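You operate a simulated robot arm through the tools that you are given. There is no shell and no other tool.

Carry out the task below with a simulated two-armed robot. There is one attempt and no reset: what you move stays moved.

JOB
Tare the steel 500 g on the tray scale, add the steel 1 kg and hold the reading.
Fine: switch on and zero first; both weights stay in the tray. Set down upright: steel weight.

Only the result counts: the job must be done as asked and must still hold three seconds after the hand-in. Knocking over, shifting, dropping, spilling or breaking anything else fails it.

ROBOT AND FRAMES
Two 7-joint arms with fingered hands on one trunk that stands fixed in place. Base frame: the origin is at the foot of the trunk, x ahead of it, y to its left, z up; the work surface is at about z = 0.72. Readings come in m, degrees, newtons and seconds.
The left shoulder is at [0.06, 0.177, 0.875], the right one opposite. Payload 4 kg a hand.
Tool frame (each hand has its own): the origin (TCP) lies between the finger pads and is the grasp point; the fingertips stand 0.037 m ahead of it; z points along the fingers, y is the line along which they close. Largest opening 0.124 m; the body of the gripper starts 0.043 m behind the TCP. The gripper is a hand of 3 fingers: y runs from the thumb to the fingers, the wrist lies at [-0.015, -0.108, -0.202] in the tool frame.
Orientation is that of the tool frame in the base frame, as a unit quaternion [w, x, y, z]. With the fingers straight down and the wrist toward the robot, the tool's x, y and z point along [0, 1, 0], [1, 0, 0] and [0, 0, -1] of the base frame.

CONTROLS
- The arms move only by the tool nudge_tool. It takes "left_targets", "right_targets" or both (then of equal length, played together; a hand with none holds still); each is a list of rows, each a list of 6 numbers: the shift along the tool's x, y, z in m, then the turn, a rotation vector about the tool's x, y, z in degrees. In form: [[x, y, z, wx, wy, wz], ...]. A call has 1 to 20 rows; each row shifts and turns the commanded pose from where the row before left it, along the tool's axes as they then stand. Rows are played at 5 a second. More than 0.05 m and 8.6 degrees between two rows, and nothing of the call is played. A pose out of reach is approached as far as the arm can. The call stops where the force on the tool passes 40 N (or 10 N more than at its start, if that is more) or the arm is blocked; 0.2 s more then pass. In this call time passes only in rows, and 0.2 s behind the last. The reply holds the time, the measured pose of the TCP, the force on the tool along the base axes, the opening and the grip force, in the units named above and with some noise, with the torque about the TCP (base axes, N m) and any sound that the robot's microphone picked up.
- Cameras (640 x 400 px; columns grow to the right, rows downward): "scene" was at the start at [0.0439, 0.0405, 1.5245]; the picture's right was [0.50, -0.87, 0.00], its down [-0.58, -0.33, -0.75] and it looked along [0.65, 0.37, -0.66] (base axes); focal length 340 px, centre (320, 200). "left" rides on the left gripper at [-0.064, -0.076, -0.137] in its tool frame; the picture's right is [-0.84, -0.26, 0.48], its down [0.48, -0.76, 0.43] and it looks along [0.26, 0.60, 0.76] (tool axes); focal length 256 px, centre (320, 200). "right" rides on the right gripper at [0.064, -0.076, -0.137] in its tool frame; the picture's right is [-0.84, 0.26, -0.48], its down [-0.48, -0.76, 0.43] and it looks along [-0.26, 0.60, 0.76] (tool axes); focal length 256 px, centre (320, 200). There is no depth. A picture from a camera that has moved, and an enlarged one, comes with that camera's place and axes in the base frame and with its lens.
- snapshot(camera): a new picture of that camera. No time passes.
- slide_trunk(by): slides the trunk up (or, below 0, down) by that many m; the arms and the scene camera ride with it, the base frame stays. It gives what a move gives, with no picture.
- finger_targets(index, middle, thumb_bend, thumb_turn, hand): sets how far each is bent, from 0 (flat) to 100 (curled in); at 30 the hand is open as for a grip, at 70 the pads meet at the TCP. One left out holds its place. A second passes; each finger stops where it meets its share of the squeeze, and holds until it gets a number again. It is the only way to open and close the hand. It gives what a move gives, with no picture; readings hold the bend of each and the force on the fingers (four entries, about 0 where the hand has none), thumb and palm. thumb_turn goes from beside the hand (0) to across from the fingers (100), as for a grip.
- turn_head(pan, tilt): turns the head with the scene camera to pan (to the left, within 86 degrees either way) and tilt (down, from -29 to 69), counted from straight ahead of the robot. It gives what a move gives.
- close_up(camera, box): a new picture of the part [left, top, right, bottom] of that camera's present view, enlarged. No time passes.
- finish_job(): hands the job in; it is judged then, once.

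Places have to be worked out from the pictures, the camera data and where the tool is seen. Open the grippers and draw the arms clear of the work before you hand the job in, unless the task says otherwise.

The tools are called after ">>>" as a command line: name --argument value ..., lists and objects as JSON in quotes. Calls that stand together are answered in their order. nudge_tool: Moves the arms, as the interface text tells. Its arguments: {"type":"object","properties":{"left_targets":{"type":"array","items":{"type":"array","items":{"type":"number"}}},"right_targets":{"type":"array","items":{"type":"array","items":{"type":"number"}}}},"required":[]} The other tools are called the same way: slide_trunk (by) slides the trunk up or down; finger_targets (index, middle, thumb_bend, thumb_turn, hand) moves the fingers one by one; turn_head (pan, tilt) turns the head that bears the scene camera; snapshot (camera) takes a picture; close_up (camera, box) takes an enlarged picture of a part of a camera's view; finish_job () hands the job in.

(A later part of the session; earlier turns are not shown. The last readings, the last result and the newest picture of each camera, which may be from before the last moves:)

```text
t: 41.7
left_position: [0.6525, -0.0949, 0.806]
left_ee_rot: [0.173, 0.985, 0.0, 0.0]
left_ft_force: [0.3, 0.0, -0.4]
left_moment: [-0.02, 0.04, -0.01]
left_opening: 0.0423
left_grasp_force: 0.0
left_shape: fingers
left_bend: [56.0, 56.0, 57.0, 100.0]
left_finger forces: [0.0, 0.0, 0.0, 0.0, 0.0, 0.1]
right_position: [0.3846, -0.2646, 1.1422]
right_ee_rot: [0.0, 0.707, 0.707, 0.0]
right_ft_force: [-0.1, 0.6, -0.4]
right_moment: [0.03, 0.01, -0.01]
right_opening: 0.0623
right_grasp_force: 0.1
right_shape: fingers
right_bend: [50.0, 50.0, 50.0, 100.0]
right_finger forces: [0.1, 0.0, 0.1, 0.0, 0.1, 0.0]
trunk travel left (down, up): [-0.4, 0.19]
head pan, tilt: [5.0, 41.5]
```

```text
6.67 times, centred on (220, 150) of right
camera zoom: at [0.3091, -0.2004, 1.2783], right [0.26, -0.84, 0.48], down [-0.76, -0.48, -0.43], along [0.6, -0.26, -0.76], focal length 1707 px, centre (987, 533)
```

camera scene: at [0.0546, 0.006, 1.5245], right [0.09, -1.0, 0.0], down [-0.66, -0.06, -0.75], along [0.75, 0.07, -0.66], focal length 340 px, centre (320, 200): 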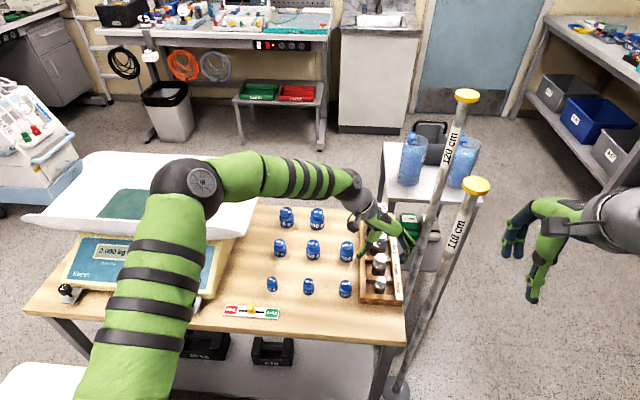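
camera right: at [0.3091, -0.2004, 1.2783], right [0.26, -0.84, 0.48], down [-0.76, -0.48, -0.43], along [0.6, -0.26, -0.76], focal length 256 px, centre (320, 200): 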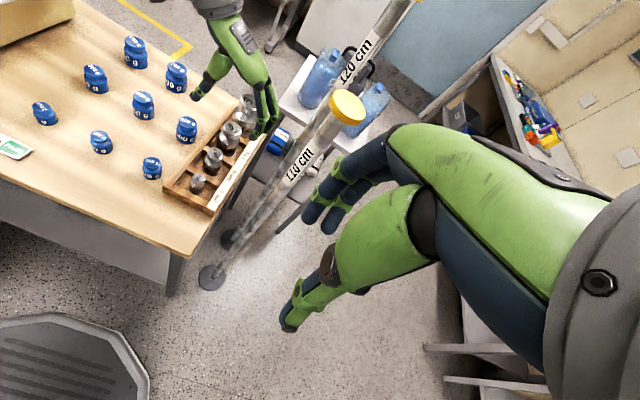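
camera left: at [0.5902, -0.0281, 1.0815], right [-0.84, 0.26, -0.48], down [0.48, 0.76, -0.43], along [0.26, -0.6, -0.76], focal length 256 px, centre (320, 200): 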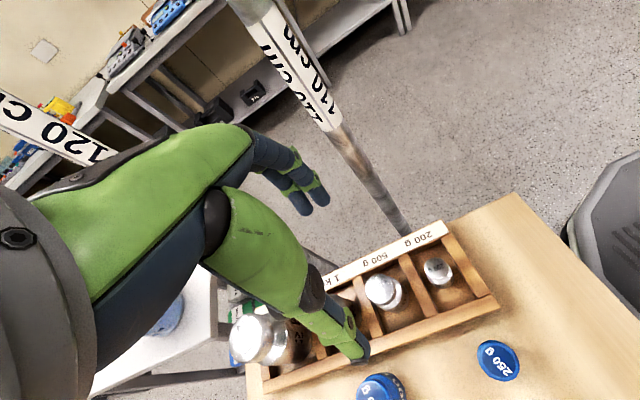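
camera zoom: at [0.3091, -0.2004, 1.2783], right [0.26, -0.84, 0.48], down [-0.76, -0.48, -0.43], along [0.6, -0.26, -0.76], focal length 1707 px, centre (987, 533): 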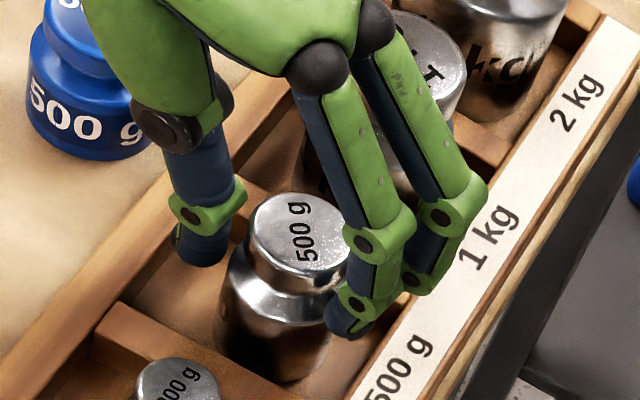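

The digits are right at the cap and neck and still not touching. Now I'll squeeze.

>>> finger_targets --hand "left" --index 78 --middle 78 --thumb_bend 78

>>> close_up --camera "scene" --box '[350, 205, 410, 285]'

>>> close_up --camera "right" --box '[190, 120, 250, 180]'

```text
t: 42.7
left_position: [0.6532, -0.0956, 0.8055]
left_ee_rot: [0.173, 0.985, 0.0, 0.0]
left_ft_force: [0.0, 0.1, 0.7]
left_moment: [0.11, 0.0, 0.01]
left_opening: 0.0274
left_grasp_force: 22.0
left_shape: fingers
left_bend: [62.0, 61.0, 64.0, 100.0]
left_finger forces: [10.6, 10.2, 0.0, 0.0, 23.5, 0.0]
right_position: [0.3847, -0.2647, 1.1429]
right_ee_rot: [0.0, 0.707, 0.707, 0.0]
right_ft_force: [0.4, 0.3, 0.1]
right_moment: [0.0, 0.02, 0.01]
right_opening: 0.0626
right_grasp_force: 0.1
right_shape: fingers
right_bend: [50.0, 50.0, 50.0, 100.0]
right_finger forces: [0.0, 0.0, 0.0, 0.1, 0.0, 0.0]
trunk travel left (down, up): [-0.4, 0.19]
head pan, tilt: [5.0, 41.5]
```

```text
5.00 times, centred on (380, 245) of scene
camera zoom: at [0.055, 0.006, 1.5244], right [0.09, -1.0, 0.0], down [-0.66, -0.06, -0.75], along [0.75, 0.07, -0.66], focal length 1701 px, centre (20, -25)
```

zoom: 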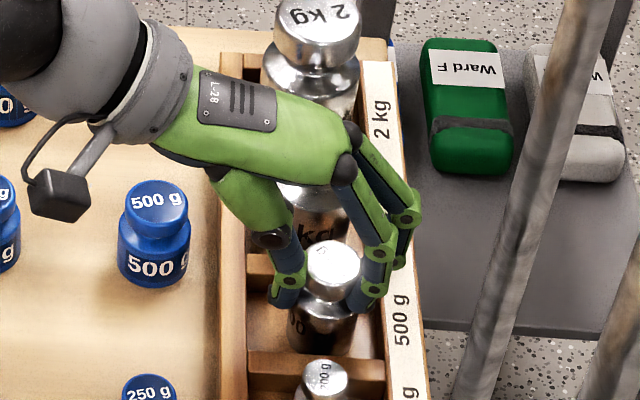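

```text
6.67 times, centred on (220, 150) of right
camera zoom: at [0.3094, -0.2005, 1.2781], right [0.26, -0.84, 0.48], down [-0.76, -0.48, -0.43], along [0.6, -0.26, -0.76], focal length 1707 px, centre (987, 533)
```

zoom: 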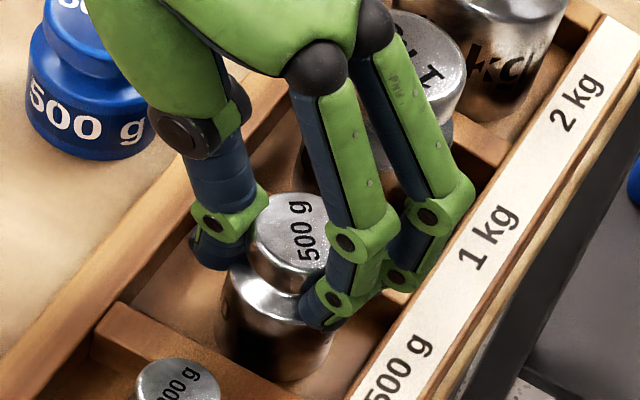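

This is a clean upright grasp with a 22 N squeeze and no net load. I'll lift straight up 4 cm and check the hold.

>>> nudge_tool --left_targets '[[0, 0.00171, -0.0047, 0, 0, 0], [0, 0.00342, -0.0094, 0, 0, 0], [0, 0.00428, -0.01175, 0, 0, 0], [0, 0.00428, -0.01175, 0, 0, 0], [0, 0, 0, 0, 0, 0]]'

>>> close_up --camera "scene" --box '[350, 190, 410, 270]'

>>> close_up --camera "right" --box '[190, 100, 260, 170]'

```text
t: 43.9
left_position: [0.653, -0.0943, 0.8463]
left_ee_rot: [0.173, 0.985, 0.0, 0.0]
left_ft_force: [-0.5, -0.6, -5.4]
left_moment: [0.08, -0.01, 0.0]
left_opening: 0.0276
left_grasp_force: 22.0
left_shape: fingers
left_bend: [62.0, 61.0, 64.0, 100.0]
left_finger forces: [10.7, 10.1, 0.0, 0.0, 23.4, 0.0]
right_position: [0.3851, -0.2653, 1.1422]
right_ee_rot: [0.0, 0.707, 0.707, 0.0]
right_ft_force: [1.1, 0.4, -0.2]
right_moment: [0.0, 0.05, 0.0]
right_opening: 0.0623
right_grasp_force: 0.0
right_shape: fingers
right_bend: [50.0, 50.0, 50.0, 100.0]
right_finger forces: [0.0, 0.0, 0.0, 0.0, 0.0, 0.0]
trunk travel left (down, up): [-0.4, 0.19]
head pan, tilt: [5.0, 41.5]
```

```text
5.00 times, centred on (380, 230) of scene
camera zoom: at [0.055, 0.006, 1.5244], right [0.09, -1.0, 0.0], down [-0.66, -0.06, -0.75], along [0.75, 0.07, -0.66], focal length 1701 px, centre (20, 50)
```

zoom: 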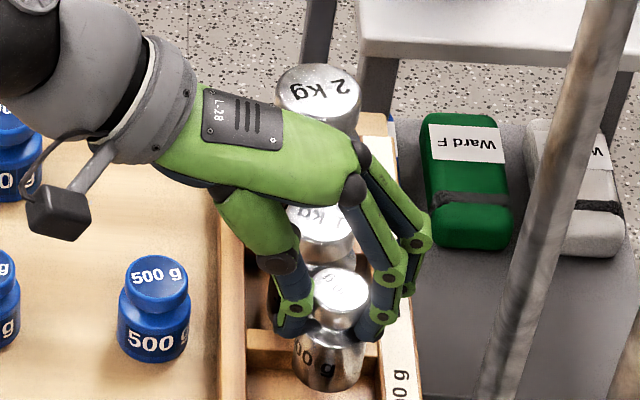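

```text
5.71 times, centred on (225, 135) of right
camera zoom: at [0.3094, -0.2005, 1.2782], right [0.26, -0.84, 0.48], down [-0.76, -0.48, -0.43], along [0.6, -0.26, -0.76], focal length 1463 px, centre (863, 571)
```

zoom: 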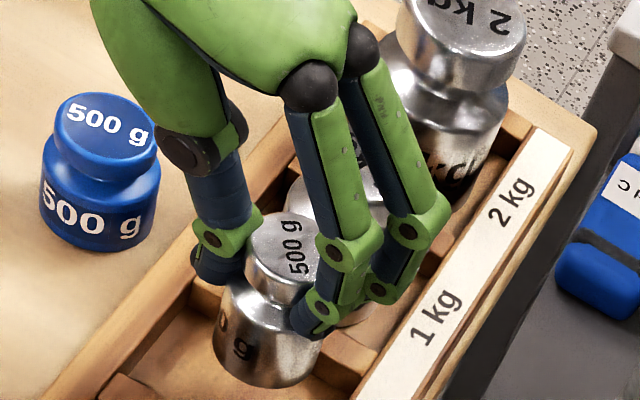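

The 500 g is held steadily, with −5.4 N on the tool matching 0.5 kg. I'll raise it well clear and carry it over toward the right part of the tray.

>>> nudge_tool --left_targets '[[0, 0.0154, -0.0423, 0, 0, 0], [0, 0.0154, -0.0423, 0, 0, 0], [0, 0.0154, -0.0423, 0, 0, 0], [0, 0.0154, -0.0423, 0, 0, 0], [0, 0.0154, -0.0423, 0, 0, 0], [0.0064, -0.0423, -0.0154, 0, 0, 0], [0.0064, -0.0423, -0.0154, 0, 0, 0], [0.0064, -0.0423, -0.0154, 0, 0, 0], [0.0064, -0.0423, -0.0154, 0, 0, 0], [0.0064, -0.0423, -0.0154, 0, 0, 0], [0.0064, -0.0423, -0.0154, 0, 0, 0], [0.0064, -0.0423, -0.0154, 0, 0, 0], [0, 0, 0, 0, 0, 0]]'

>>> turn_head --pan 25 --tilt 41.5

>>> snapshot --camera "scene"

>>> snapshot --camera "left"

```text
t: 46.7
left_position: [0.6998, 0.2198, 1.0721]
left_ee_rot: [0.173, 0.985, 0.0, -0.001]
left_ft_force: [0.1, 0.8, -5.0]
left_moment: [0.07, 0.04, 0.0]
left_opening: 0.0276
left_grasp_force: 21.6
left_shape: fingers
left_bend: [62.0, 61.0, 64.0, 100.0]
left_finger forces: [9.9, 10.3, 0.0, 0.0, 22.6, 0.0]
right_position: [0.3854, -0.2646, 1.1408]
right_ee_rot: [0.0, 0.707, 0.707, 0.001]
right_ft_force: [-0.6, -0.2, 1.1]
right_moment: [0.01, 0.04, 0.01]
right_opening: 0.0622
right_grasp_force: 0.1
right_shape: fingers
right_bend: [50.0, 50.0, 50.0, 100.0]
right_finger forces: [0.0, 0.0, 0.0, 0.0, 0.0, 0.0]
trunk travel left (down, up): [-0.4, 0.19]
head pan, tilt: [5.0, 41.5]
```

```text
t: 47.5
left_position: [0.6986, 0.2197, 1.0706]
left_ee_rot: [0.174, 0.985, 0.0, 0.0]
left_ft_force: [-0.5, 0.7, -4.9]
left_moment: [0.11, 0.0, -0.02]
left_opening: 0.0272
left_grasp_force: 21.7
left_shape: fingers
left_bend: [62.0, 61.0, 64.0, 100.0]
left_finger forces: [9.9, 10.2, 0.1, 0.0, 22.7, 0.0]
right_position: [0.3857, -0.2648, 1.1416]
right_ee_rot: [0.0, 0.707, 0.707, 0.0]
right_ft_force: [0.0, 0.5, -0.3]
right_moment: [0.0, 0.01, 0.06]
right_opening: 0.0624
right_grasp_force: 0.1
right_shape: fingers
right_bend: [50.0, 50.0, 50.0, 100.0]
right_finger forces: [0.0, 0.1, 0.0, 0.0, 0.0, 0.1]
trunk travel left (down, up): [-0.4, 0.19]
head pan, tilt: [25.0, 41.5]
```

```text
taken
camera scene: at [0.0475, 0.0344, 1.5245], right [0.42, -0.91, 0.0], down [-0.6, -0.28, -0.75], along [0.68, 0.32, -0.66], focal length 340 px, centre (320, 200)
```

scene: 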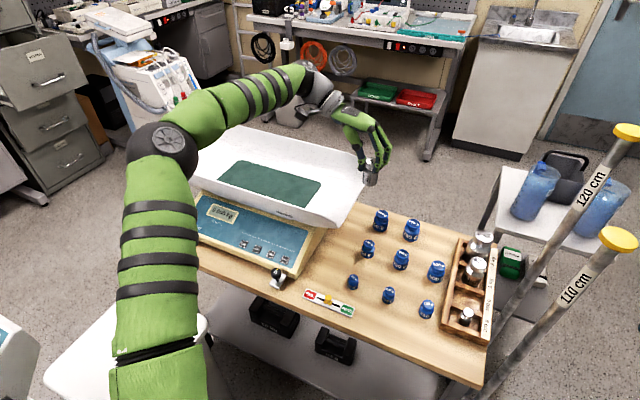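

```text
taken
camera left: at [0.6348, 0.3388, 1.1729], right [-0.84, 0.08, -0.54], down [0.48, 0.57, -0.67], along [0.26, -0.82, -0.51], focal length 256 px, centre (320, 200)
```

left: 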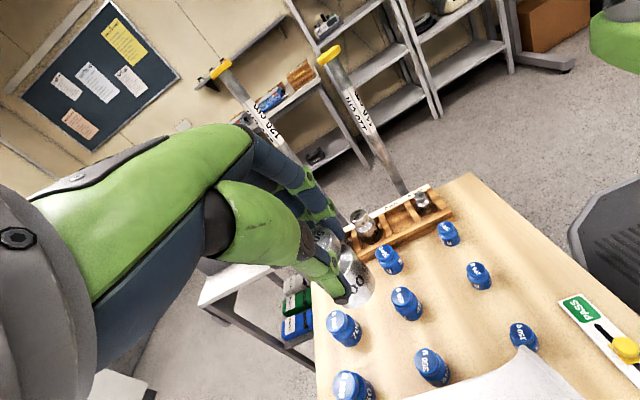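

The 500 g is held securely near the tray's right end. I'll zoom on the tray from the scene camera to choose flat placement spots on the green mat.

>>> close_up --camera "scene" --box '[180, 110, 400, 250]'

```text
2.86 times, centred on (290, 180) of scene
camera zoom: at [0.0475, 0.0344, 1.5245], right [0.42, -0.91, 0.0], down [-0.6, -0.28, -0.75], along [0.68, 0.32, -0.66], focal length 972 px, centre (406, 257)
```

zoom: 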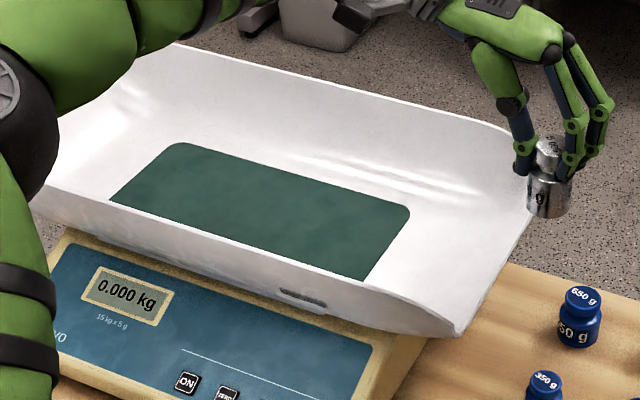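

The mat spans about x 0.66–0.82 and y 0.39–0.66 at z≈0.85. For reach, I'll yaw the hand +60° about vertical so the wrist points back toward the robot, keeping the weight upright.

>>> nudge_tool --left_targets '[[0, 0, 0, 0, 2.565, -7.05], [0, 0, 0, 0, 2.565, -7.05], [0, 0, 0, 0, 2.565, -7.05], [0, 0, 0, 0, 2.565, -7.05], [0, 0, 0, 0, 2.565, -7.05], [0, 0, 0, 0, 2.565, -7.05], [0, 0, 0, 0, 2.565, -7.05], [0, 0, 0, 0, 2.565, -7.05], [0, 0, 0, 0, 0, 0]]'

>>> snapshot --camera "scene"

>>> snapshot --camera "left"

```text
t: 49.5
left_position: [0.6988, 0.2217, 1.0708]
left_ee_rot: [0.151, 0.852, 0.493, 0.086]
left_ft_force: [-0.8, 0.0, -4.4]
left_moment: [0.02, 0.09, -0.01]
left_opening: 0.027
left_grasp_force: 21.3
left_shape: fingers
left_bend: [62.0, 61.0, 64.0, 100.0]
left_finger forces: [9.8, 10.1, 0.0, 0.1, 22.1, 0.1]
right_position: [0.3845, -0.2654, 1.1423]
right_ee_rot: [0.0, 0.707, 0.707, 0.0]
right_ft_force: [-0.6, -1.1, 0.4]
right_moment: [-0.01, -0.02, 0.01]
right_opening: 0.0623
right_grasp_force: 0.0
right_shape: fingers
right_bend: [50.0, 50.0, 50.0, 100.0]
right_finger forces: [0.0, 0.1, 0.0, 0.0, 0.0, 0.0]
trunk travel left (down, up): [-0.4, 0.19]
head pan, tilt: [25.0, 41.5]
```

```text
taken
camera scene: at [0.0475, 0.0346, 1.5244], right [0.42, -0.91, 0.0], down [-0.6, -0.28, -0.75], along [0.68, 0.32, -0.66], focal length 340 px, centre (320, 200)
```

scene: 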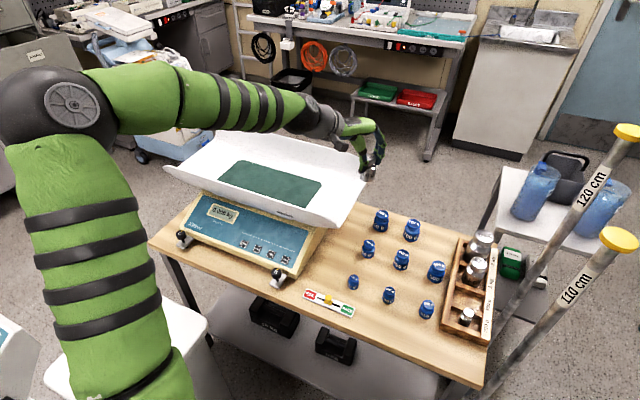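

```text
taken
camera left: at [0.5638, 0.225, 1.1737], right [-0.48, -0.69, -0.54], down [-0.25, 0.7, -0.67], along [0.84, -0.19, -0.51], focal length 256 px, centre (320, 200)
```

left: 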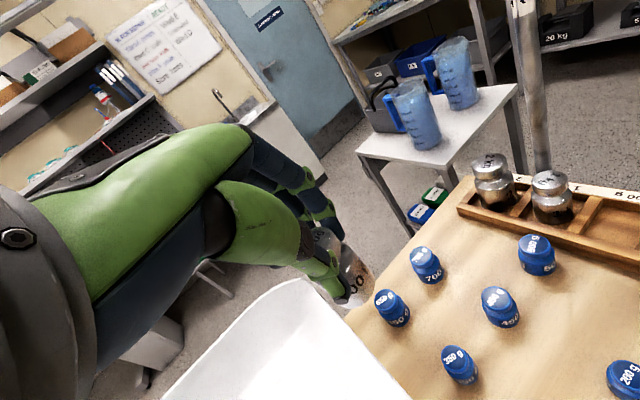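

The hand is yawed and the weight is still firmly held. I'll move over the mat to about [0.74, 0.44] and lower partway.

>>> nudge_tool --left_targets '[[0.0349, -0.0137, -0.005, 0, 0, 0], [0.0349, -0.0137, -0.005, 0, 0, 0], [0.0349, -0.0137, -0.005, 0, 0, 0], [0.0349, -0.0137, -0.005, 0, 0, 0], [0.0349, -0.0137, -0.005, 0, 0, 0], [0.0349, -0.0137, -0.005, 0, 0, 0], [0, -0.012, 0.0329, 0, 0, 0], [0, -0.012, 0.0329, 0, 0, 0], [0, 0, 0, 0, 0, 0]]'

>>> close_up --camera "scene" --box '[180, 90, 400, 250]'

>>> snapshot --camera "left"

```text
t: 51.5
left_position: [0.7276, 0.4453, 1.0019]
left_ee_rot: [0.151, 0.853, 0.492, 0.086]
left_ft_force: [-1.1, -0.5, -4.4]
left_moment: [0.0, 0.09, 0.0]
left_opening: 0.0266
left_grasp_force: 21.3
left_shape: fingers
left_bend: [62.0, 61.0, 64.0, 100.0]
left_finger forces: [9.9, 10.1, 0.0, 0.0, 21.7, 0.0]
right_position: [0.3856, -0.2652, 1.1425]
right_ee_rot: [0.0, 0.707, 0.707, 0.0]
right_ft_force: [-0.2, -0.4, 0.4]
right_moment: [0.0, 0.0, 0.0]
right_opening: 0.0623
right_grasp_force: 0.1
right_shape: fingers
right_bend: [50.0, 50.0, 50.0, 100.0]
right_finger forces: [0.0, 0.0, 0.0, 0.1, 0.0, 0.1]
trunk travel left (down, up): [-0.4, 0.19]
head pan, tilt: [25.0, 41.5]
```

```text
2.50 times, centred on (290, 170) of scene
camera zoom: at [0.0473, 0.0345, 1.5245], right [0.42, -0.91, 0.0], down [-0.6, -0.28, -0.75], along [0.68, 0.32, -0.66], focal length 850 px, centre (395, 275)
```

zoom: 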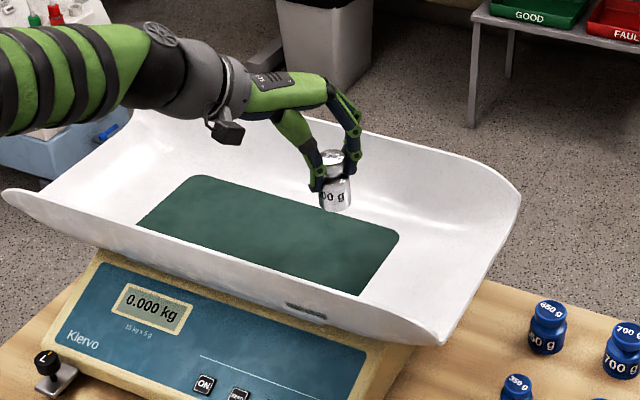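

```text
taken
camera left: at [0.5937, 0.4487, 1.1045], right [-0.48, -0.69, -0.54], down [-0.25, 0.7, -0.67], along [0.84, -0.19, -0.51], focal length 256 px, centre (320, 200)
```

left: 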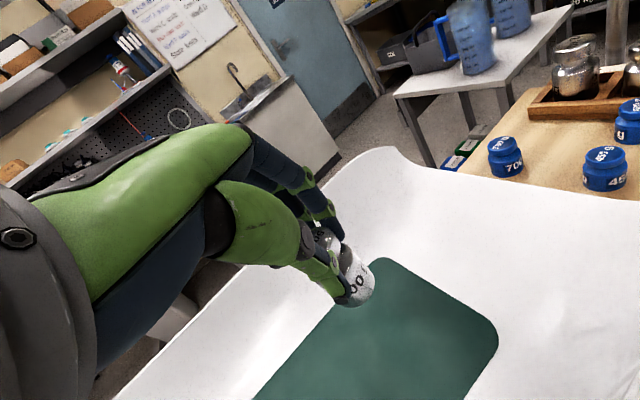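

The weight hangs upright over the mat with its bottom at about z≈0.92, and the mat is at z≈0.85. I'll lower 6 cm, then go in small steps watching for contact.

>>> nudge_tool --left_targets '[[0, -0.0068, 0.0188, 0, 0, 0], [0, -0.0068, 0.0188, 0, 0, 0], [0, -0.0068, 0.0188, 0, 0, 0], [0, 0, 0, 0, 0, 0]]'

>>> close_up --camera "scene" --box '[260, 110, 360, 210]'

>>> close_up --camera "left" --box '[260, 180, 460, 380]'

```text
t: 52.5
left_position: [0.7275, 0.4465, 0.9412]
left_ee_rot: [0.15, 0.853, 0.492, 0.087]
left_ft_force: [0.3, 0.1, -4.6]
left_moment: [0.02, 0.11, 0.0]
left_opening: 0.0267
left_grasp_force: 20.9
left_shape: fingers
left_bend: [62.0, 61.0, 64.0, 100.0]
left_finger forces: [9.8, 10.1, 0.0, 0.1, 21.6, 0.0]
right_position: [0.3856, -0.2643, 1.1425]
right_ee_rot: [0.0, 0.707, 0.707, 0.0]
right_ft_force: [0.7, 0.2, 0.0]
right_moment: [0.0, 0.01, -0.01]
right_opening: 0.062
right_grasp_force: 0.2
right_shape: fingers
right_bend: [50.0, 50.0, 50.0, 100.0]
right_finger forces: [0.0, 0.0, 0.0, 0.1, 0.0, 0.1]
trunk travel left (down, up): [-0.4, 0.19]
head pan, tilt: [25.0, 41.5]
```

```text
4.00 times, centred on (310, 160) of scene
camera zoom: at [0.0474, 0.0345, 1.5245], right [0.42, -0.91, 0.0], down [-0.6, -0.28, -0.75], along [0.68, 0.32, -0.66], focal length 1360 px, centre (360, 360)
```

zoom: 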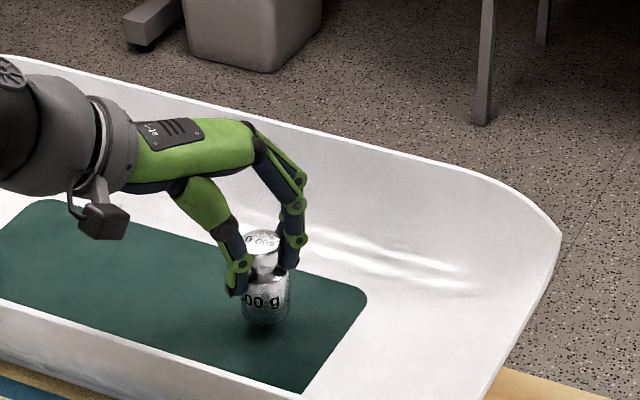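

```text
2.00 times, centred on (360, 280) of left
camera zoom: at [0.5929, 0.45, 1.0431], right [-0.48, -0.69, -0.54], down [-0.25, 0.7, -0.67], along [0.84, -0.19, -0.51], focal length 512 px, centre (240, 40)
```

zoom: 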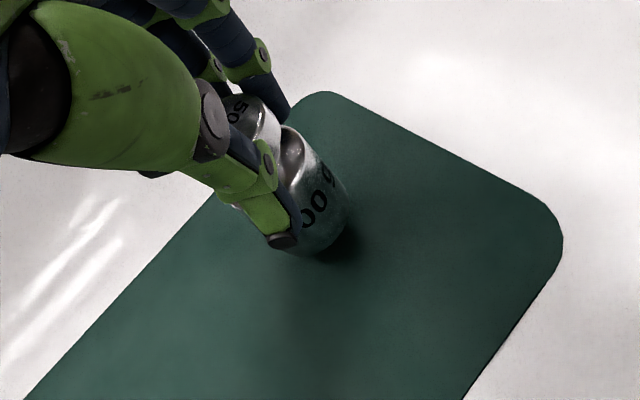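

The weight is only about a centimetre above the mat. I'll step down 3 mm at a time.

>>> nudge_tool --left_targets '[[0, -0.00103, 0.00282, 0, 0, 0], [0, -0.00103, 0.00282, 0, 0, 0], [0, 0, 0, 0, 0, 0]]'

>>> close_up --camera "scene" --box '[290, 160, 340, 210]'

>>> close_up --camera "scene" --box '[190, 190, 290, 260]'

```text
t: 53.3
left_position: [0.7267, 0.4447, 0.9356]
left_ee_rot: [0.151, 0.852, 0.493, 0.086]
left_ft_force: [1.1, 0.1, -5.0]
left_moment: [0.01, 0.08, 0.0]
left_opening: 0.0267
left_grasp_force: 21.0
left_shape: fingers
left_bend: [62.0, 61.0, 64.0, 100.0]
left_finger forces: [9.8, 10.0, 0.0, 0.0, 21.4, 0.0]
right_position: [0.3846, -0.2647, 1.1425]
right_ee_rot: [0.0, 0.707, 0.707, 0.0]
right_ft_force: [-0.7, -0.2, -0.2]
right_moment: [-0.02, -0.01, 0.01]
right_opening: 0.0623
right_grasp_force: 0.0
right_shape: fingers
right_bend: [50.0, 50.0, 50.0, 100.0]
right_finger forces: [0.0, 0.1, 0.0, 0.0, 0.1, 0.0]
trunk travel left (down, up): [-0.4, 0.19]
head pan, tilt: [25.0, 41.5]
```

```text
8.00 times, centred on (315, 185) of scene
camera zoom: at [0.0475, 0.0346, 1.5245], right [0.42, -0.91, 0.0], down [-0.6, -0.28, -0.75], along [0.68, 0.32, -0.66], focal length 2721 px, centre (360, 320)
```

zoom: 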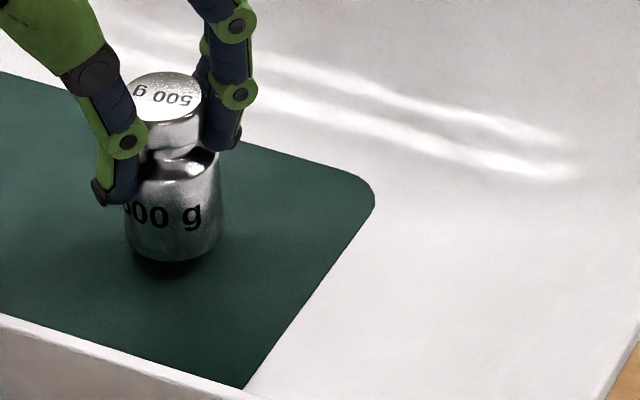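

```text
5.71 times, centred on (240, 225) of scene
camera zoom: at [0.0475, 0.0346, 1.5245], right [0.42, -0.91, 0.0], down [-0.6, -0.28, -0.75], along [0.68, 0.32, -0.66], focal length 1944 px, centre (777, 57)
```

zoom: 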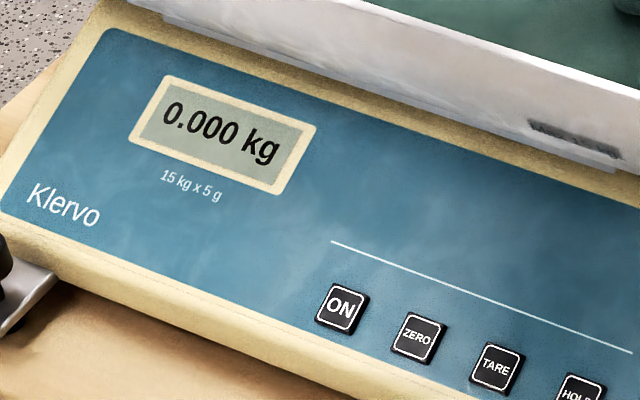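

Still no contact: the display reads 0.000 and the force is −5 N. I'll continue in 2 mm steps.

>>> nudge_tool --left_targets '[[0, -0.00068, 0.00188, 0, 0, 0], [0, -0.00068, 0.00188, 0, 0, 0], [0, 0, 0, 0, 0, 0]]'

>>> close_up --camera "scene" --box '[190, 190, 290, 260]'

```text
t: 54.1
left_position: [0.7277, 0.4456, 0.9317]
left_ee_rot: [0.151, 0.853, 0.492, 0.086]
left_ft_force: [-0.4, -0.4, -5.0]
left_moment: [0.04, 0.09, -0.04]
left_opening: 0.0267
left_grasp_force: 20.3
left_shape: fingers
left_bend: [62.0, 61.0, 64.0, 100.0]
left_finger forces: [9.7, 10.2, 0.0, 0.0, 21.5, 0.0]
right_position: [0.3859, -0.2649, 1.1411]
right_ee_rot: [0.0, 0.707, 0.707, 0.001]
right_ft_force: [1.0, 0.9, 0.3]
right_moment: [-0.02, -0.01, 0.01]
right_opening: 0.0623
right_grasp_force: 0.1
right_shape: fingers
right_bend: [50.0, 50.0, 50.0, 100.0]
right_finger forces: [0.0, 0.0, 0.1, 0.0, 0.0, 0.1]
trunk travel left (down, up): [-0.4, 0.19]
head pan, tilt: [25.0, 41.5]
```

```text
5.71 times, centred on (240, 225) of scene
camera zoom: at [0.0474, 0.0346, 1.5244], right [0.42, -0.91, 0.0], down [-0.6, -0.28, -0.75], along [0.68, 0.32, -0.66], focal length 1944 px, centre (777, 57)
```

zoom: 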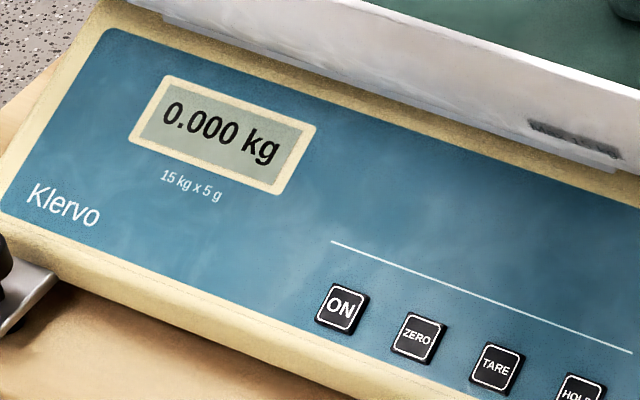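

No contact yet. I'll go three more 1.5–2 mm steps.

>>> nudge_tool --left_targets '[[0, -0.00068, 0.00188, 0, 0, 0], [0, -0.00051, 0.00141, 0, 0, 0], [0, 0, 0, 0, 0, 0]]'

>>> close_up --camera "scene" --box '[190, 190, 290, 260]'

>>> close_up --camera "scene" --box '[290, 160, 340, 210]'

```text
t: 54.9
left_position: [0.7272, 0.4456, 0.9287]
left_ee_rot: [0.151, 0.852, 0.493, 0.086]
left_ft_force: [0.5, 0.2, -4.8]
left_moment: [0.0, 0.12, 0.02]
left_opening: 0.0265
left_grasp_force: 20.6
left_shape: fingers
left_bend: [62.0, 61.0, 64.0, 100.0]
left_finger forces: [9.9, 10.1, 0.0, 0.1, 21.5, 0.0]
right_position: [0.3852, -0.2636, 1.1426]
right_ee_rot: [0.0, 0.707, 0.708, 0.0]
right_ft_force: [0.5, -0.6, 0.7]
right_moment: [0.0, 0.01, 0.0]
right_opening: 0.0621
right_grasp_force: 0.1
right_shape: fingers
right_bend: [50.0, 50.0, 50.0, 100.0]
right_finger forces: [0.0, 0.1, 0.1, 0.0, 0.0, 0.0]
trunk travel left (down, up): [-0.4, 0.19]
head pan, tilt: [25.0, 41.5]
```

```text
5.71 times, centred on (240, 225) of scene
camera zoom: at [0.0474, 0.0346, 1.5245], right [0.42, -0.91, 0.0], down [-0.6, -0.28, -0.75], along [0.68, 0.32, -0.66], focal length 1944 px, centre (777, 57)
```

zoom: 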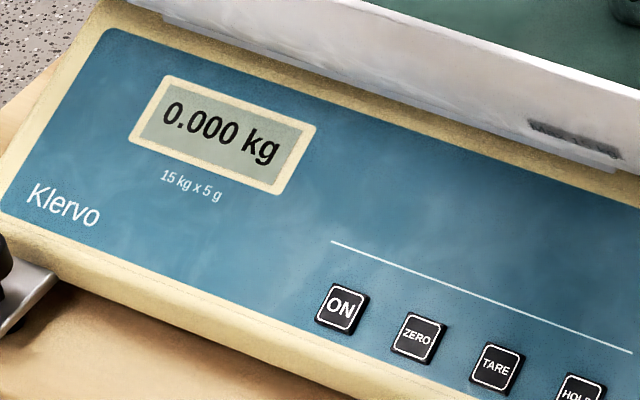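

```text
8.00 times, centred on (315, 185) of scene
camera zoom: at [0.0474, 0.0346, 1.5245], right [0.42, -0.91, 0.0], down [-0.6, -0.28, -0.75], along [0.68, 0.32, -0.66], focal length 2721 px, centre (360, 320)
```

zoom: 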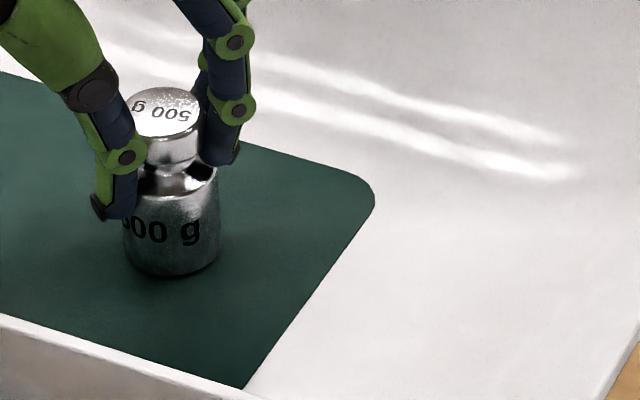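

The shadow gap is nearly closed, so the weight is just above the mat. I'll take a few more 1.5 mm steps.

>>> nudge_tool --left_targets '[[0, -0.00051, 0.00141, 0, 0, 0], [0, -0.00051, 0.00141, 0, 0, 0], [0, 0, 0, 0, 0, 0]]'

>>> close_up --camera "scene" --box '[190, 190, 290, 260]'

```text
t: 55.7
left_position: [0.7259, 0.4451, 0.9259]
left_ee_rot: [0.15, 0.852, 0.493, 0.088]
left_ft_force: [-0.2, 0.6, -1.2]
left_moment: [0.09, 0.07, 0.0]
left_opening: 0.0265
left_grasp_force: 20.5
left_shape: fingers
left_bend: [62.0, 61.0, 64.0, 100.0]
left_finger forces: [9.7, 9.8, 0.0, 0.0, 21.4, 0.1]
right_position: [0.3844, -0.2655, 1.1429]
right_ee_rot: [0.0, 0.707, 0.707, 0.0]
right_ft_force: [-0.1, 0.5, -0.2]
right_moment: [-0.01, -0.02, -0.02]
right_opening: 0.0625
right_grasp_force: 0.1
right_shape: fingers
right_bend: [50.0, 50.0, 50.0, 100.0]
right_finger forces: [0.1, 0.0, 0.1, 0.0, 0.0, 0.0]
trunk travel left (down, up): [-0.4, 0.19]
head pan, tilt: [25.0, 41.5]
```

```text
5.71 times, centred on (240, 225) of scene
camera zoom: at [0.0472, 0.0344, 1.5245], right [0.42, -0.91, 0.0], down [-0.6, -0.28, -0.75], along [0.68, 0.32, -0.66], focal length 1944 px, centre (777, 57)
```

zoom: 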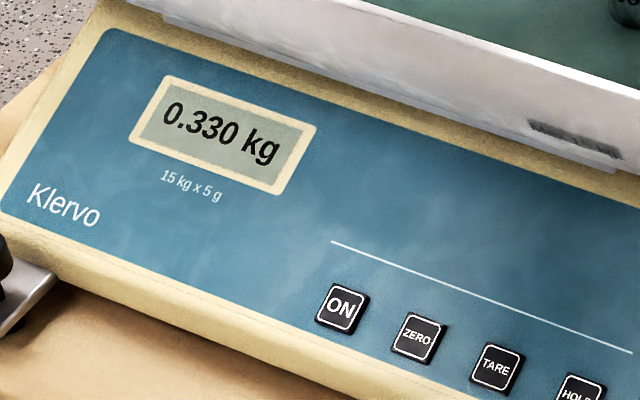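

Contact: the scale reads 0.330 kg and the load is transferring. I'll release by opening the digits partway.

>>> finger_targets --hand "left" --index 52 --middle 52 --thumb_bend 52

>>> close_up --camera "scene" --box '[290, 160, 340, 210]'

>>> close_up --camera "scene" --box '[190, 190, 290, 260]'

>>> close_up --camera "left" --box '[260, 180, 460, 380]'

```text
t: 56.7
left_position: [0.7266, 0.4451, 0.9254]
left_ee_rot: [0.151, 0.853, 0.492, 0.088]
left_ft_force: [-0.3, 0.5, -0.4]
left_moment: [0.0, -0.02, 0.0]
left_opening: 0.0556
left_grasp_force: 0.1
left_shape: fingers
left_bend: [52.0, 52.0, 52.0, 100.0]
left_finger forces: [0.1, 0.0, 0.1, 0.0, 0.1, 0.0]
right_position: [0.3846, -0.2646, 1.1422]
right_ee_rot: [0.0, 0.707, 0.707, 0.0]
right_ft_force: [0.6, 0.0, 0.2]
right_moment: [-0.02, -0.03, 0.0]
right_opening: 0.0621
right_grasp_force: 0.1
right_shape: fingers
right_bend: [50.0, 50.0, 50.0, 100.0]
right_finger forces: [0.1, 0.0, 0.0, 0.0, 0.0, 0.0]
trunk travel left (down, up): [-0.4, 0.19]
head pan, tilt: [25.0, 41.5]
```

```text
8.00 times, centred on (315, 185) of scene
camera zoom: at [0.047, 0.0343, 1.5245], right [0.42, -0.91, 0.0], down [-0.6, -0.28, -0.75], along [0.68, 0.32, -0.66], focal length 2721 px, centre (360, 320)
```

zoom: 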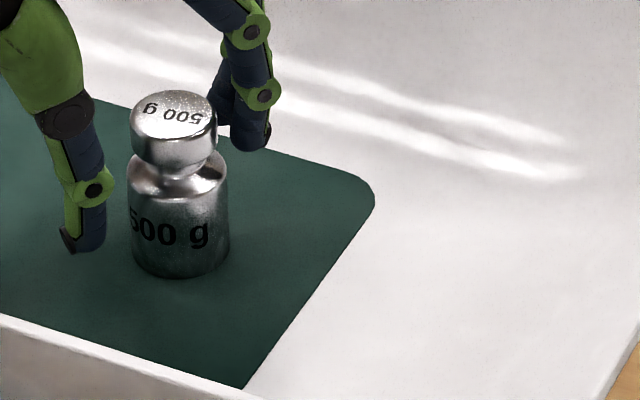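

```text
5.71 times, centred on (240, 225) of scene
camera zoom: at [0.047, 0.0343, 1.5245], right [0.42, -0.91, 0.0], down [-0.6, -0.28, -0.75], along [0.68, 0.32, -0.66], focal length 1944 px, centre (777, 57)
```

zoom: 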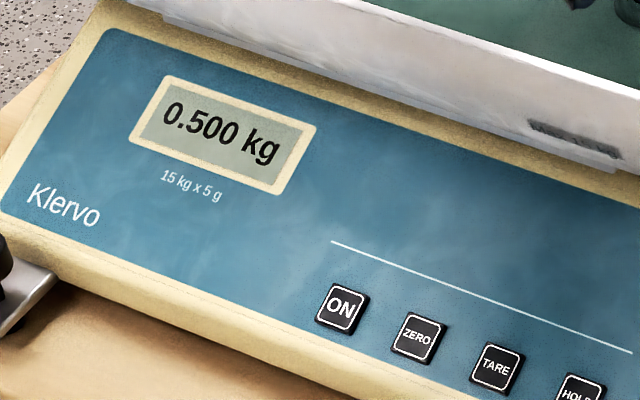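

```text
2.00 times, centred on (360, 280) of left
camera zoom: at [0.5921, 0.4497, 1.0277], right [-0.48, -0.69, -0.54], down [-0.25, 0.7, -0.67], along [0.84, -0.19, -0.51], focal length 512 px, centre (240, 40)
```

zoom: 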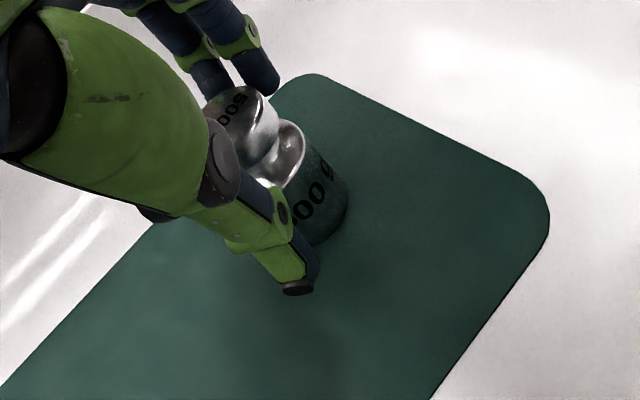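

The scale reads exactly 0.500 kg with the weight upright and free. I'll open slightly more, lift straight up, yaw the hand back to the pressing orientation, and retreat toward the robot.

>>> finger_targets --hand "left" --index 46 --middle 46 --thumb_bend 48

>>> nudge_tool --left_targets '[[0, 0.0068, -0.0188, 0, 0, 0], [0, 0.0103, -0.0282, 0, 0, 0], [0, 0.0137, -0.0376, 0, 0, 0], [0, 0.0154, -0.0423, 0, 0, 0], [0, 0.0103, -0.0282, 0, 0, 0]]'

>>> snapshot --camera "scene"

```text
t: 57.7
left_position: [0.7262, 0.4453, 0.9268]
left_ee_rot: [0.151, 0.853, 0.493, 0.087]
left_ft_force: [-0.1, -0.2, -0.4]
left_moment: [-0.02, -0.02, 0.03]
left_opening: 0.0711
left_grasp_force: 0.1
left_shape: fingers
left_bend: [46.0, 46.0, 48.0, 100.0]
left_finger forces: [0.0, 0.1, 0.1, 0.0, 0.1, 0.0]
right_position: [0.3839, -0.2655, 1.1421]
right_ee_rot: [0.0, 0.707, 0.707, 0.0]
right_ft_force: [0.2, 0.7, -0.7]
right_moment: [0.01, -0.03, 0.01]
right_opening: 0.0625
right_grasp_force: 0.1
right_shape: fingers
right_bend: [50.0, 50.0, 50.0, 100.0]
right_finger forces: [0.1, 0.1, 0.0, 0.0, 0.0, 0.0]
trunk travel left (down, up): [-0.4, 0.19]
head pan, tilt: [25.0, 41.5]
```

```text
t: 58.9
left_position: [0.7273, 0.4436, 1.0915]
left_ee_rot: [0.151, 0.852, 0.493, 0.087]
left_ft_force: [-0.1, 0.7, 0.6]
left_moment: [-0.03, 0.0, -0.02]
left_opening: 0.0712
left_grasp_force: 0.0
left_shape: fingers
left_bend: [46.0, 46.0, 48.0, 100.0]
left_finger forces: [0.0, 0.0, 0.0, 0.0, 0.0, 0.0]
right_position: [0.3855, -0.2656, 1.1427]
right_ee_rot: [0.001, 0.706, 0.708, 0.0]
right_ft_force: [0.6, 0.1, -0.4]
right_moment: [0.0, 0.0, 0.0]
right_opening: 0.0621
right_grasp_force: 0.0
right_shape: fingers
right_bend: [50.0, 50.0, 50.0, 100.0]
right_finger forces: [0.1, 0.0, 0.0, 0.0, 0.0, 0.1]
trunk travel left (down, up): [-0.4, 0.19]
head pan, tilt: [25.0, 41.5]
```

```text
taken
camera scene: at [0.0469, 0.0341, 1.5244], right [0.42, -0.91, 0.0], down [-0.6, -0.28, -0.75], along [0.68, 0.32, -0.66], focal length 340 px, centre (320, 200)
```

scene: 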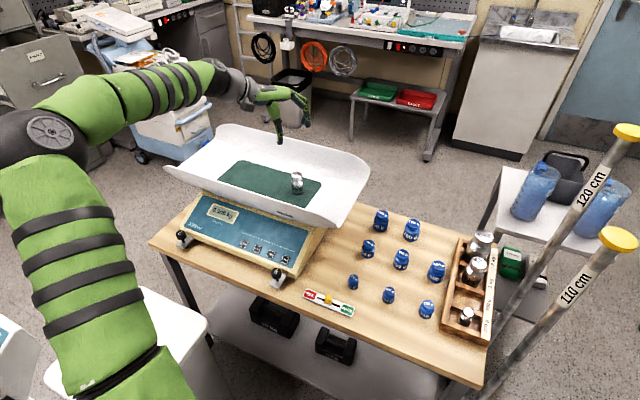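

The 500 g stands on the mat and the hand is clear above it. I'll rotate the yaw to the pressing orientation and pull back to above the front of the scale.

>>> nudge_tool --left_targets '[[0, 0, 0, 0, 2.565, -7.05], [0, 0, 0, 0, 2.565, -7.05], [0, 0, 0, 0, 2.565, -7.05], [0, 0, 0, 0, 2.565, -7.05], [0, -0.0361, -0.0131, 0, 0, 0], [0, -0.0361, -0.0131, 0, 0, 0], [0, -0.0361, -0.0131, 0, 0, 0], [0, -0.0361, -0.0131, 0, 0, 0], [0, -0.0361, -0.0131, 0, 0, 0], [0, -0.0361, -0.0131, 0, 0, 0], [0, -0.0361, -0.0131, 0, 0, 0], [0, -0.0361, -0.0131, 0, 0, 0], [0, 0, 0, 0, 0, 0]]'

>>> finger_targets --hand "left" --index 30 --middle 100 --thumb_bend 100 --thumb_turn 0

>>> snapshot --camera "scene"

>>> snapshot --camera "left"

```text
t: 61.7
left_position: [0.4171, 0.4459, 1.0924]
left_ee_rot: [0.123, 0.697, 0.696, 0.122]
left_ft_force: [0.3, -0.1, -0.4]
left_moment: [-0.01, -0.03, 0.04]
left_opening: 0.0715
left_grasp_force: 0.1
left_shape: fingers
left_bend: [46.0, 46.0, 48.0, 100.0]
left_finger forces: [0.0, 0.1, 0.0, 0.1, 0.0, 0.1]
right_position: [0.3848, -0.2653, 1.1419]
right_ee_rot: [0.0, 0.707, 0.707, 0.0]
right_ft_force: [0.3, -0.1, -0.5]
right_moment: [0.0, -0.02, 0.01]
right_opening: 0.0625
right_grasp_force: 0.1
right_shape: fingers
right_bend: [50.0, 50.0, 50.0, 100.0]
right_finger forces: [0.0, 0.0, 0.0, 0.0, 0.1, 0.1]
trunk travel left (down, up): [-0.4, 0.19]
head pan, tilt: [25.0, 41.5]
```

```text
t: 62.7
left_position: [0.4176, 0.4471, 1.0935]
left_ee_rot: [0.123, 0.696, 0.696, 0.123]
left_ft_force: [0.3, -0.3, 0.0]
left_moment: [0.01, 0.04, 0.01]
left_opening: 0.0648
left_grasp_force: 0.0
left_shape: fingers
left_bend: [30.0, 100.0, 100.0, 0.0]
left_finger forces: [0.0, 0.0, 0.0, 0.0, 0.1, 0.1]
right_position: [0.3851, -0.2652, 1.1422]
right_ee_rot: [0.001, 0.708, 0.706, 0.0]
right_ft_force: [-0.7, -0.9, -0.5]
right_moment: [0.02, 0.02, -0.01]
right_opening: 0.0621
right_grasp_force: 0.0
right_shape: fingers
right_bend: [50.0, 50.0, 50.0, 100.0]
right_finger forces: [0.0, 0.1, 0.0, 0.0, 0.1, 0.1]
trunk travel left (down, up): [-0.4, 0.19]
head pan, tilt: [25.0, 41.5]
```

```text
taken
camera scene: at [0.0469, 0.0343, 1.5245], right [0.42, -0.91, 0.0], down [-0.6, -0.28, -0.75], along [0.68, 0.32, -0.66], focal length 340 px, centre (320, 200)
```

scene: 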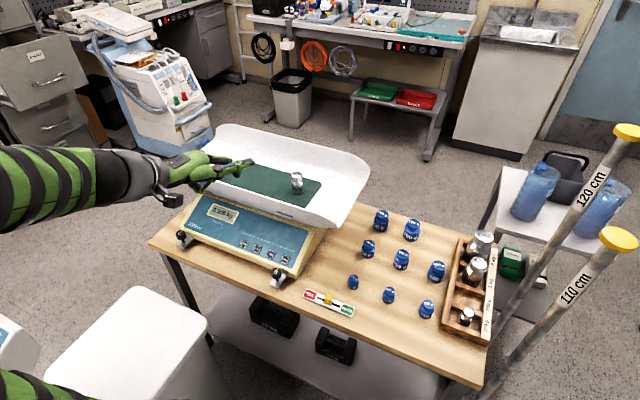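

```text
taken
camera left: at [0.2996, 0.3837, 1.1946], right [-0.08, -0.84, -0.54], down [-0.57, 0.48, -0.67], along [0.82, 0.26, -0.51], focal length 256 px, centre (320, 200)
```

left: 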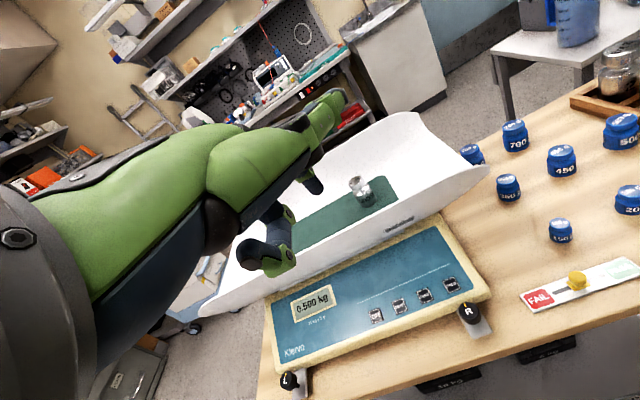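

The display shows 0.500 kg steady. The hand is back in the pointing pose, so I'll bring the tip down toward TARE (y≈0.424), stopping well short for an alignment check.

>>> nudge_tool --left_targets '[[-0.003, -0.0095, 0.03735, 0, 0, 0], [-0.003, -0.0095, 0.03735, 0, 0, 0], [-0.003, -0.0095, 0.03735, 0, 0, 0], [-0.003, -0.0095, 0.03735, 0, 0, 0], [-0.003, -0.0095, 0.03735, 0, 0, 0], [-0.003, -0.0095, 0.03735, 0, 0, 0], [0, 0, 0.03, 0, 0, 0], [0, 0, 0.025, 0, 0, 0], [0, 0, 0, 0, 0, 0]]'

>>> close_up --camera "left" --box '[270, 140, 370, 240]'

>>> close_up --camera "scene" --box '[180, 180, 320, 280]'

```text
t: 64.7
left_position: [0.46, 0.4276, 0.8076]
left_ee_rot: [0.123, 0.696, 0.696, 0.123]
left_ft_force: [-0.2, 0.1, 0.9]
left_moment: [0.01, 0.03, 0.0]
left_opening: 0.0647
left_grasp_force: 0.1
left_shape: fingers
left_bend: [30.0, 100.0, 100.0, 0.0]
left_finger forces: [0.0, 0.1, 0.1, 0.0, 0.1, 0.1]
right_position: [0.3848, -0.2648, 1.1421]
right_ee_rot: [0.0, 0.707, 0.707, -0.001]
right_ft_force: [0.1, 0.1, 0.1]
right_moment: [-0.01, -0.03, 0.01]
right_opening: 0.0623
right_grasp_force: 0.0
right_shape: fingers
right_bend: [50.0, 50.0, 50.0, 100.0]
right_finger forces: [0.1, 0.1, 0.0, 0.1, 0.0, 0.0]
trunk travel left (down, up): [-0.4, 0.19]
head pan, tilt: [25.0, 41.5]
```

```text
4.00 times, centred on (320, 190) of left
camera zoom: at [0.3424, 0.3649, 0.9102], right [-0.08, -0.84, -0.54], down [-0.57, 0.48, -0.67], along [0.82, 0.26, -0.51], focal length 1024 px, centre (320, 240)
```

zoom: 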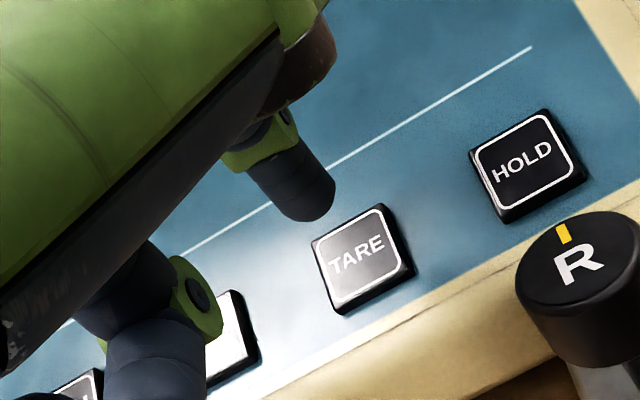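

```text
4.00 times, centred on (250, 230) of scene
camera zoom: at [0.047, 0.0345, 1.5245], right [0.42, -0.91, 0.0], down [-0.6, -0.28, -0.75], along [0.68, 0.32, -0.66], focal length 1360 px, centre (600, 80)
```

zoom: 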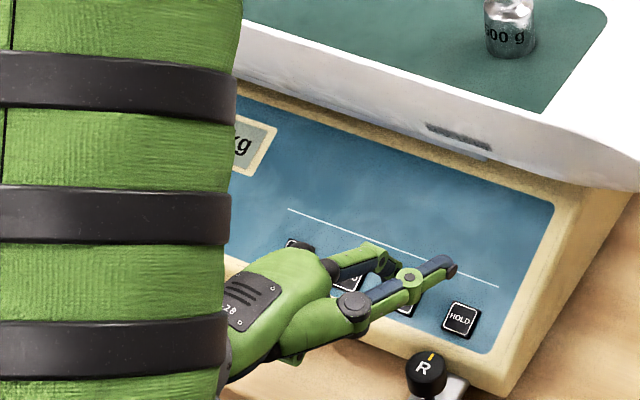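

The TARE alignment matches the successful ZERO press geometry. I'll press it the same way.

>>> nudge_tool --left_targets '[[0, 0, 0.011, 0, 0, 0], [0, 0, 0.011, 0, 0, 0], [0, 0, 0.002, 0, 0, 0], [0, 0, 0.002, 0, 0, 0], [0, 0, 0.002, 0, 0, 0], [0, 0, 0.0025, 0, 0, 0]]'

>>> close_up --camera "scene" --box '[180, 180, 320, 280]'

```text
t: 66.1
left_position: [0.4713, 0.4269, 0.7805]
left_ee_rot: [0.124, 0.696, 0.697, 0.123]
left_ft_force: [-5.0, -0.4, 8.2]
left_moment: [-0.06, -0.59, -0.04]
left_opening: 0.0646
left_grasp_force: 4.7
left_shape: fingers
left_bend: [30.0, 100.0, 100.0, 0.0]
left_finger forces: [9.5, 0.1, 0.0, 0.0, 0.1, 0.1]
right_position: [0.3839, -0.265, 1.1429]
right_ee_rot: [0.0, 0.707, 0.707, 0.0]
right_ft_force: [0.5, 0.8, 0.4]
right_moment: [0.0, -0.01, 0.0]
right_opening: 0.0626
right_grasp_force: 0.0
right_shape: fingers
right_bend: [50.0, 50.0, 50.0, 100.0]
right_finger forces: [0.0, 0.0, 0.0, 0.0, 0.1, 0.0]
trunk travel left (down, up): [-0.4, 0.19]
head pan, tilt: [25.0, 41.5]
heard: click
```

```text
4.00 times, centred on (250, 230) of scene
camera zoom: at [0.046, 0.0339, 1.5247], right [0.42, -0.91, 0.0], down [-0.6, -0.28, -0.75], along [0.68, 0.32, -0.66], focal length 1360 px, centre (600, 80)
```

zoom: 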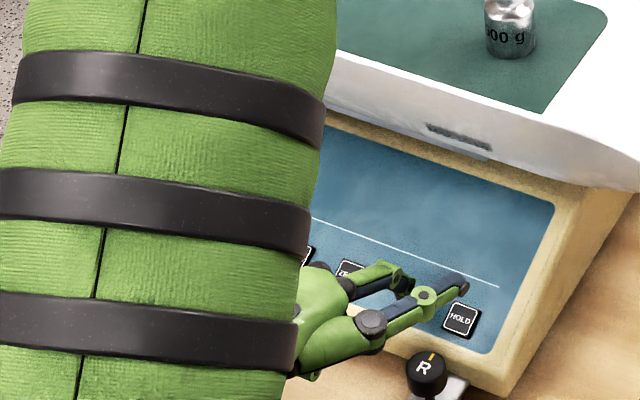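

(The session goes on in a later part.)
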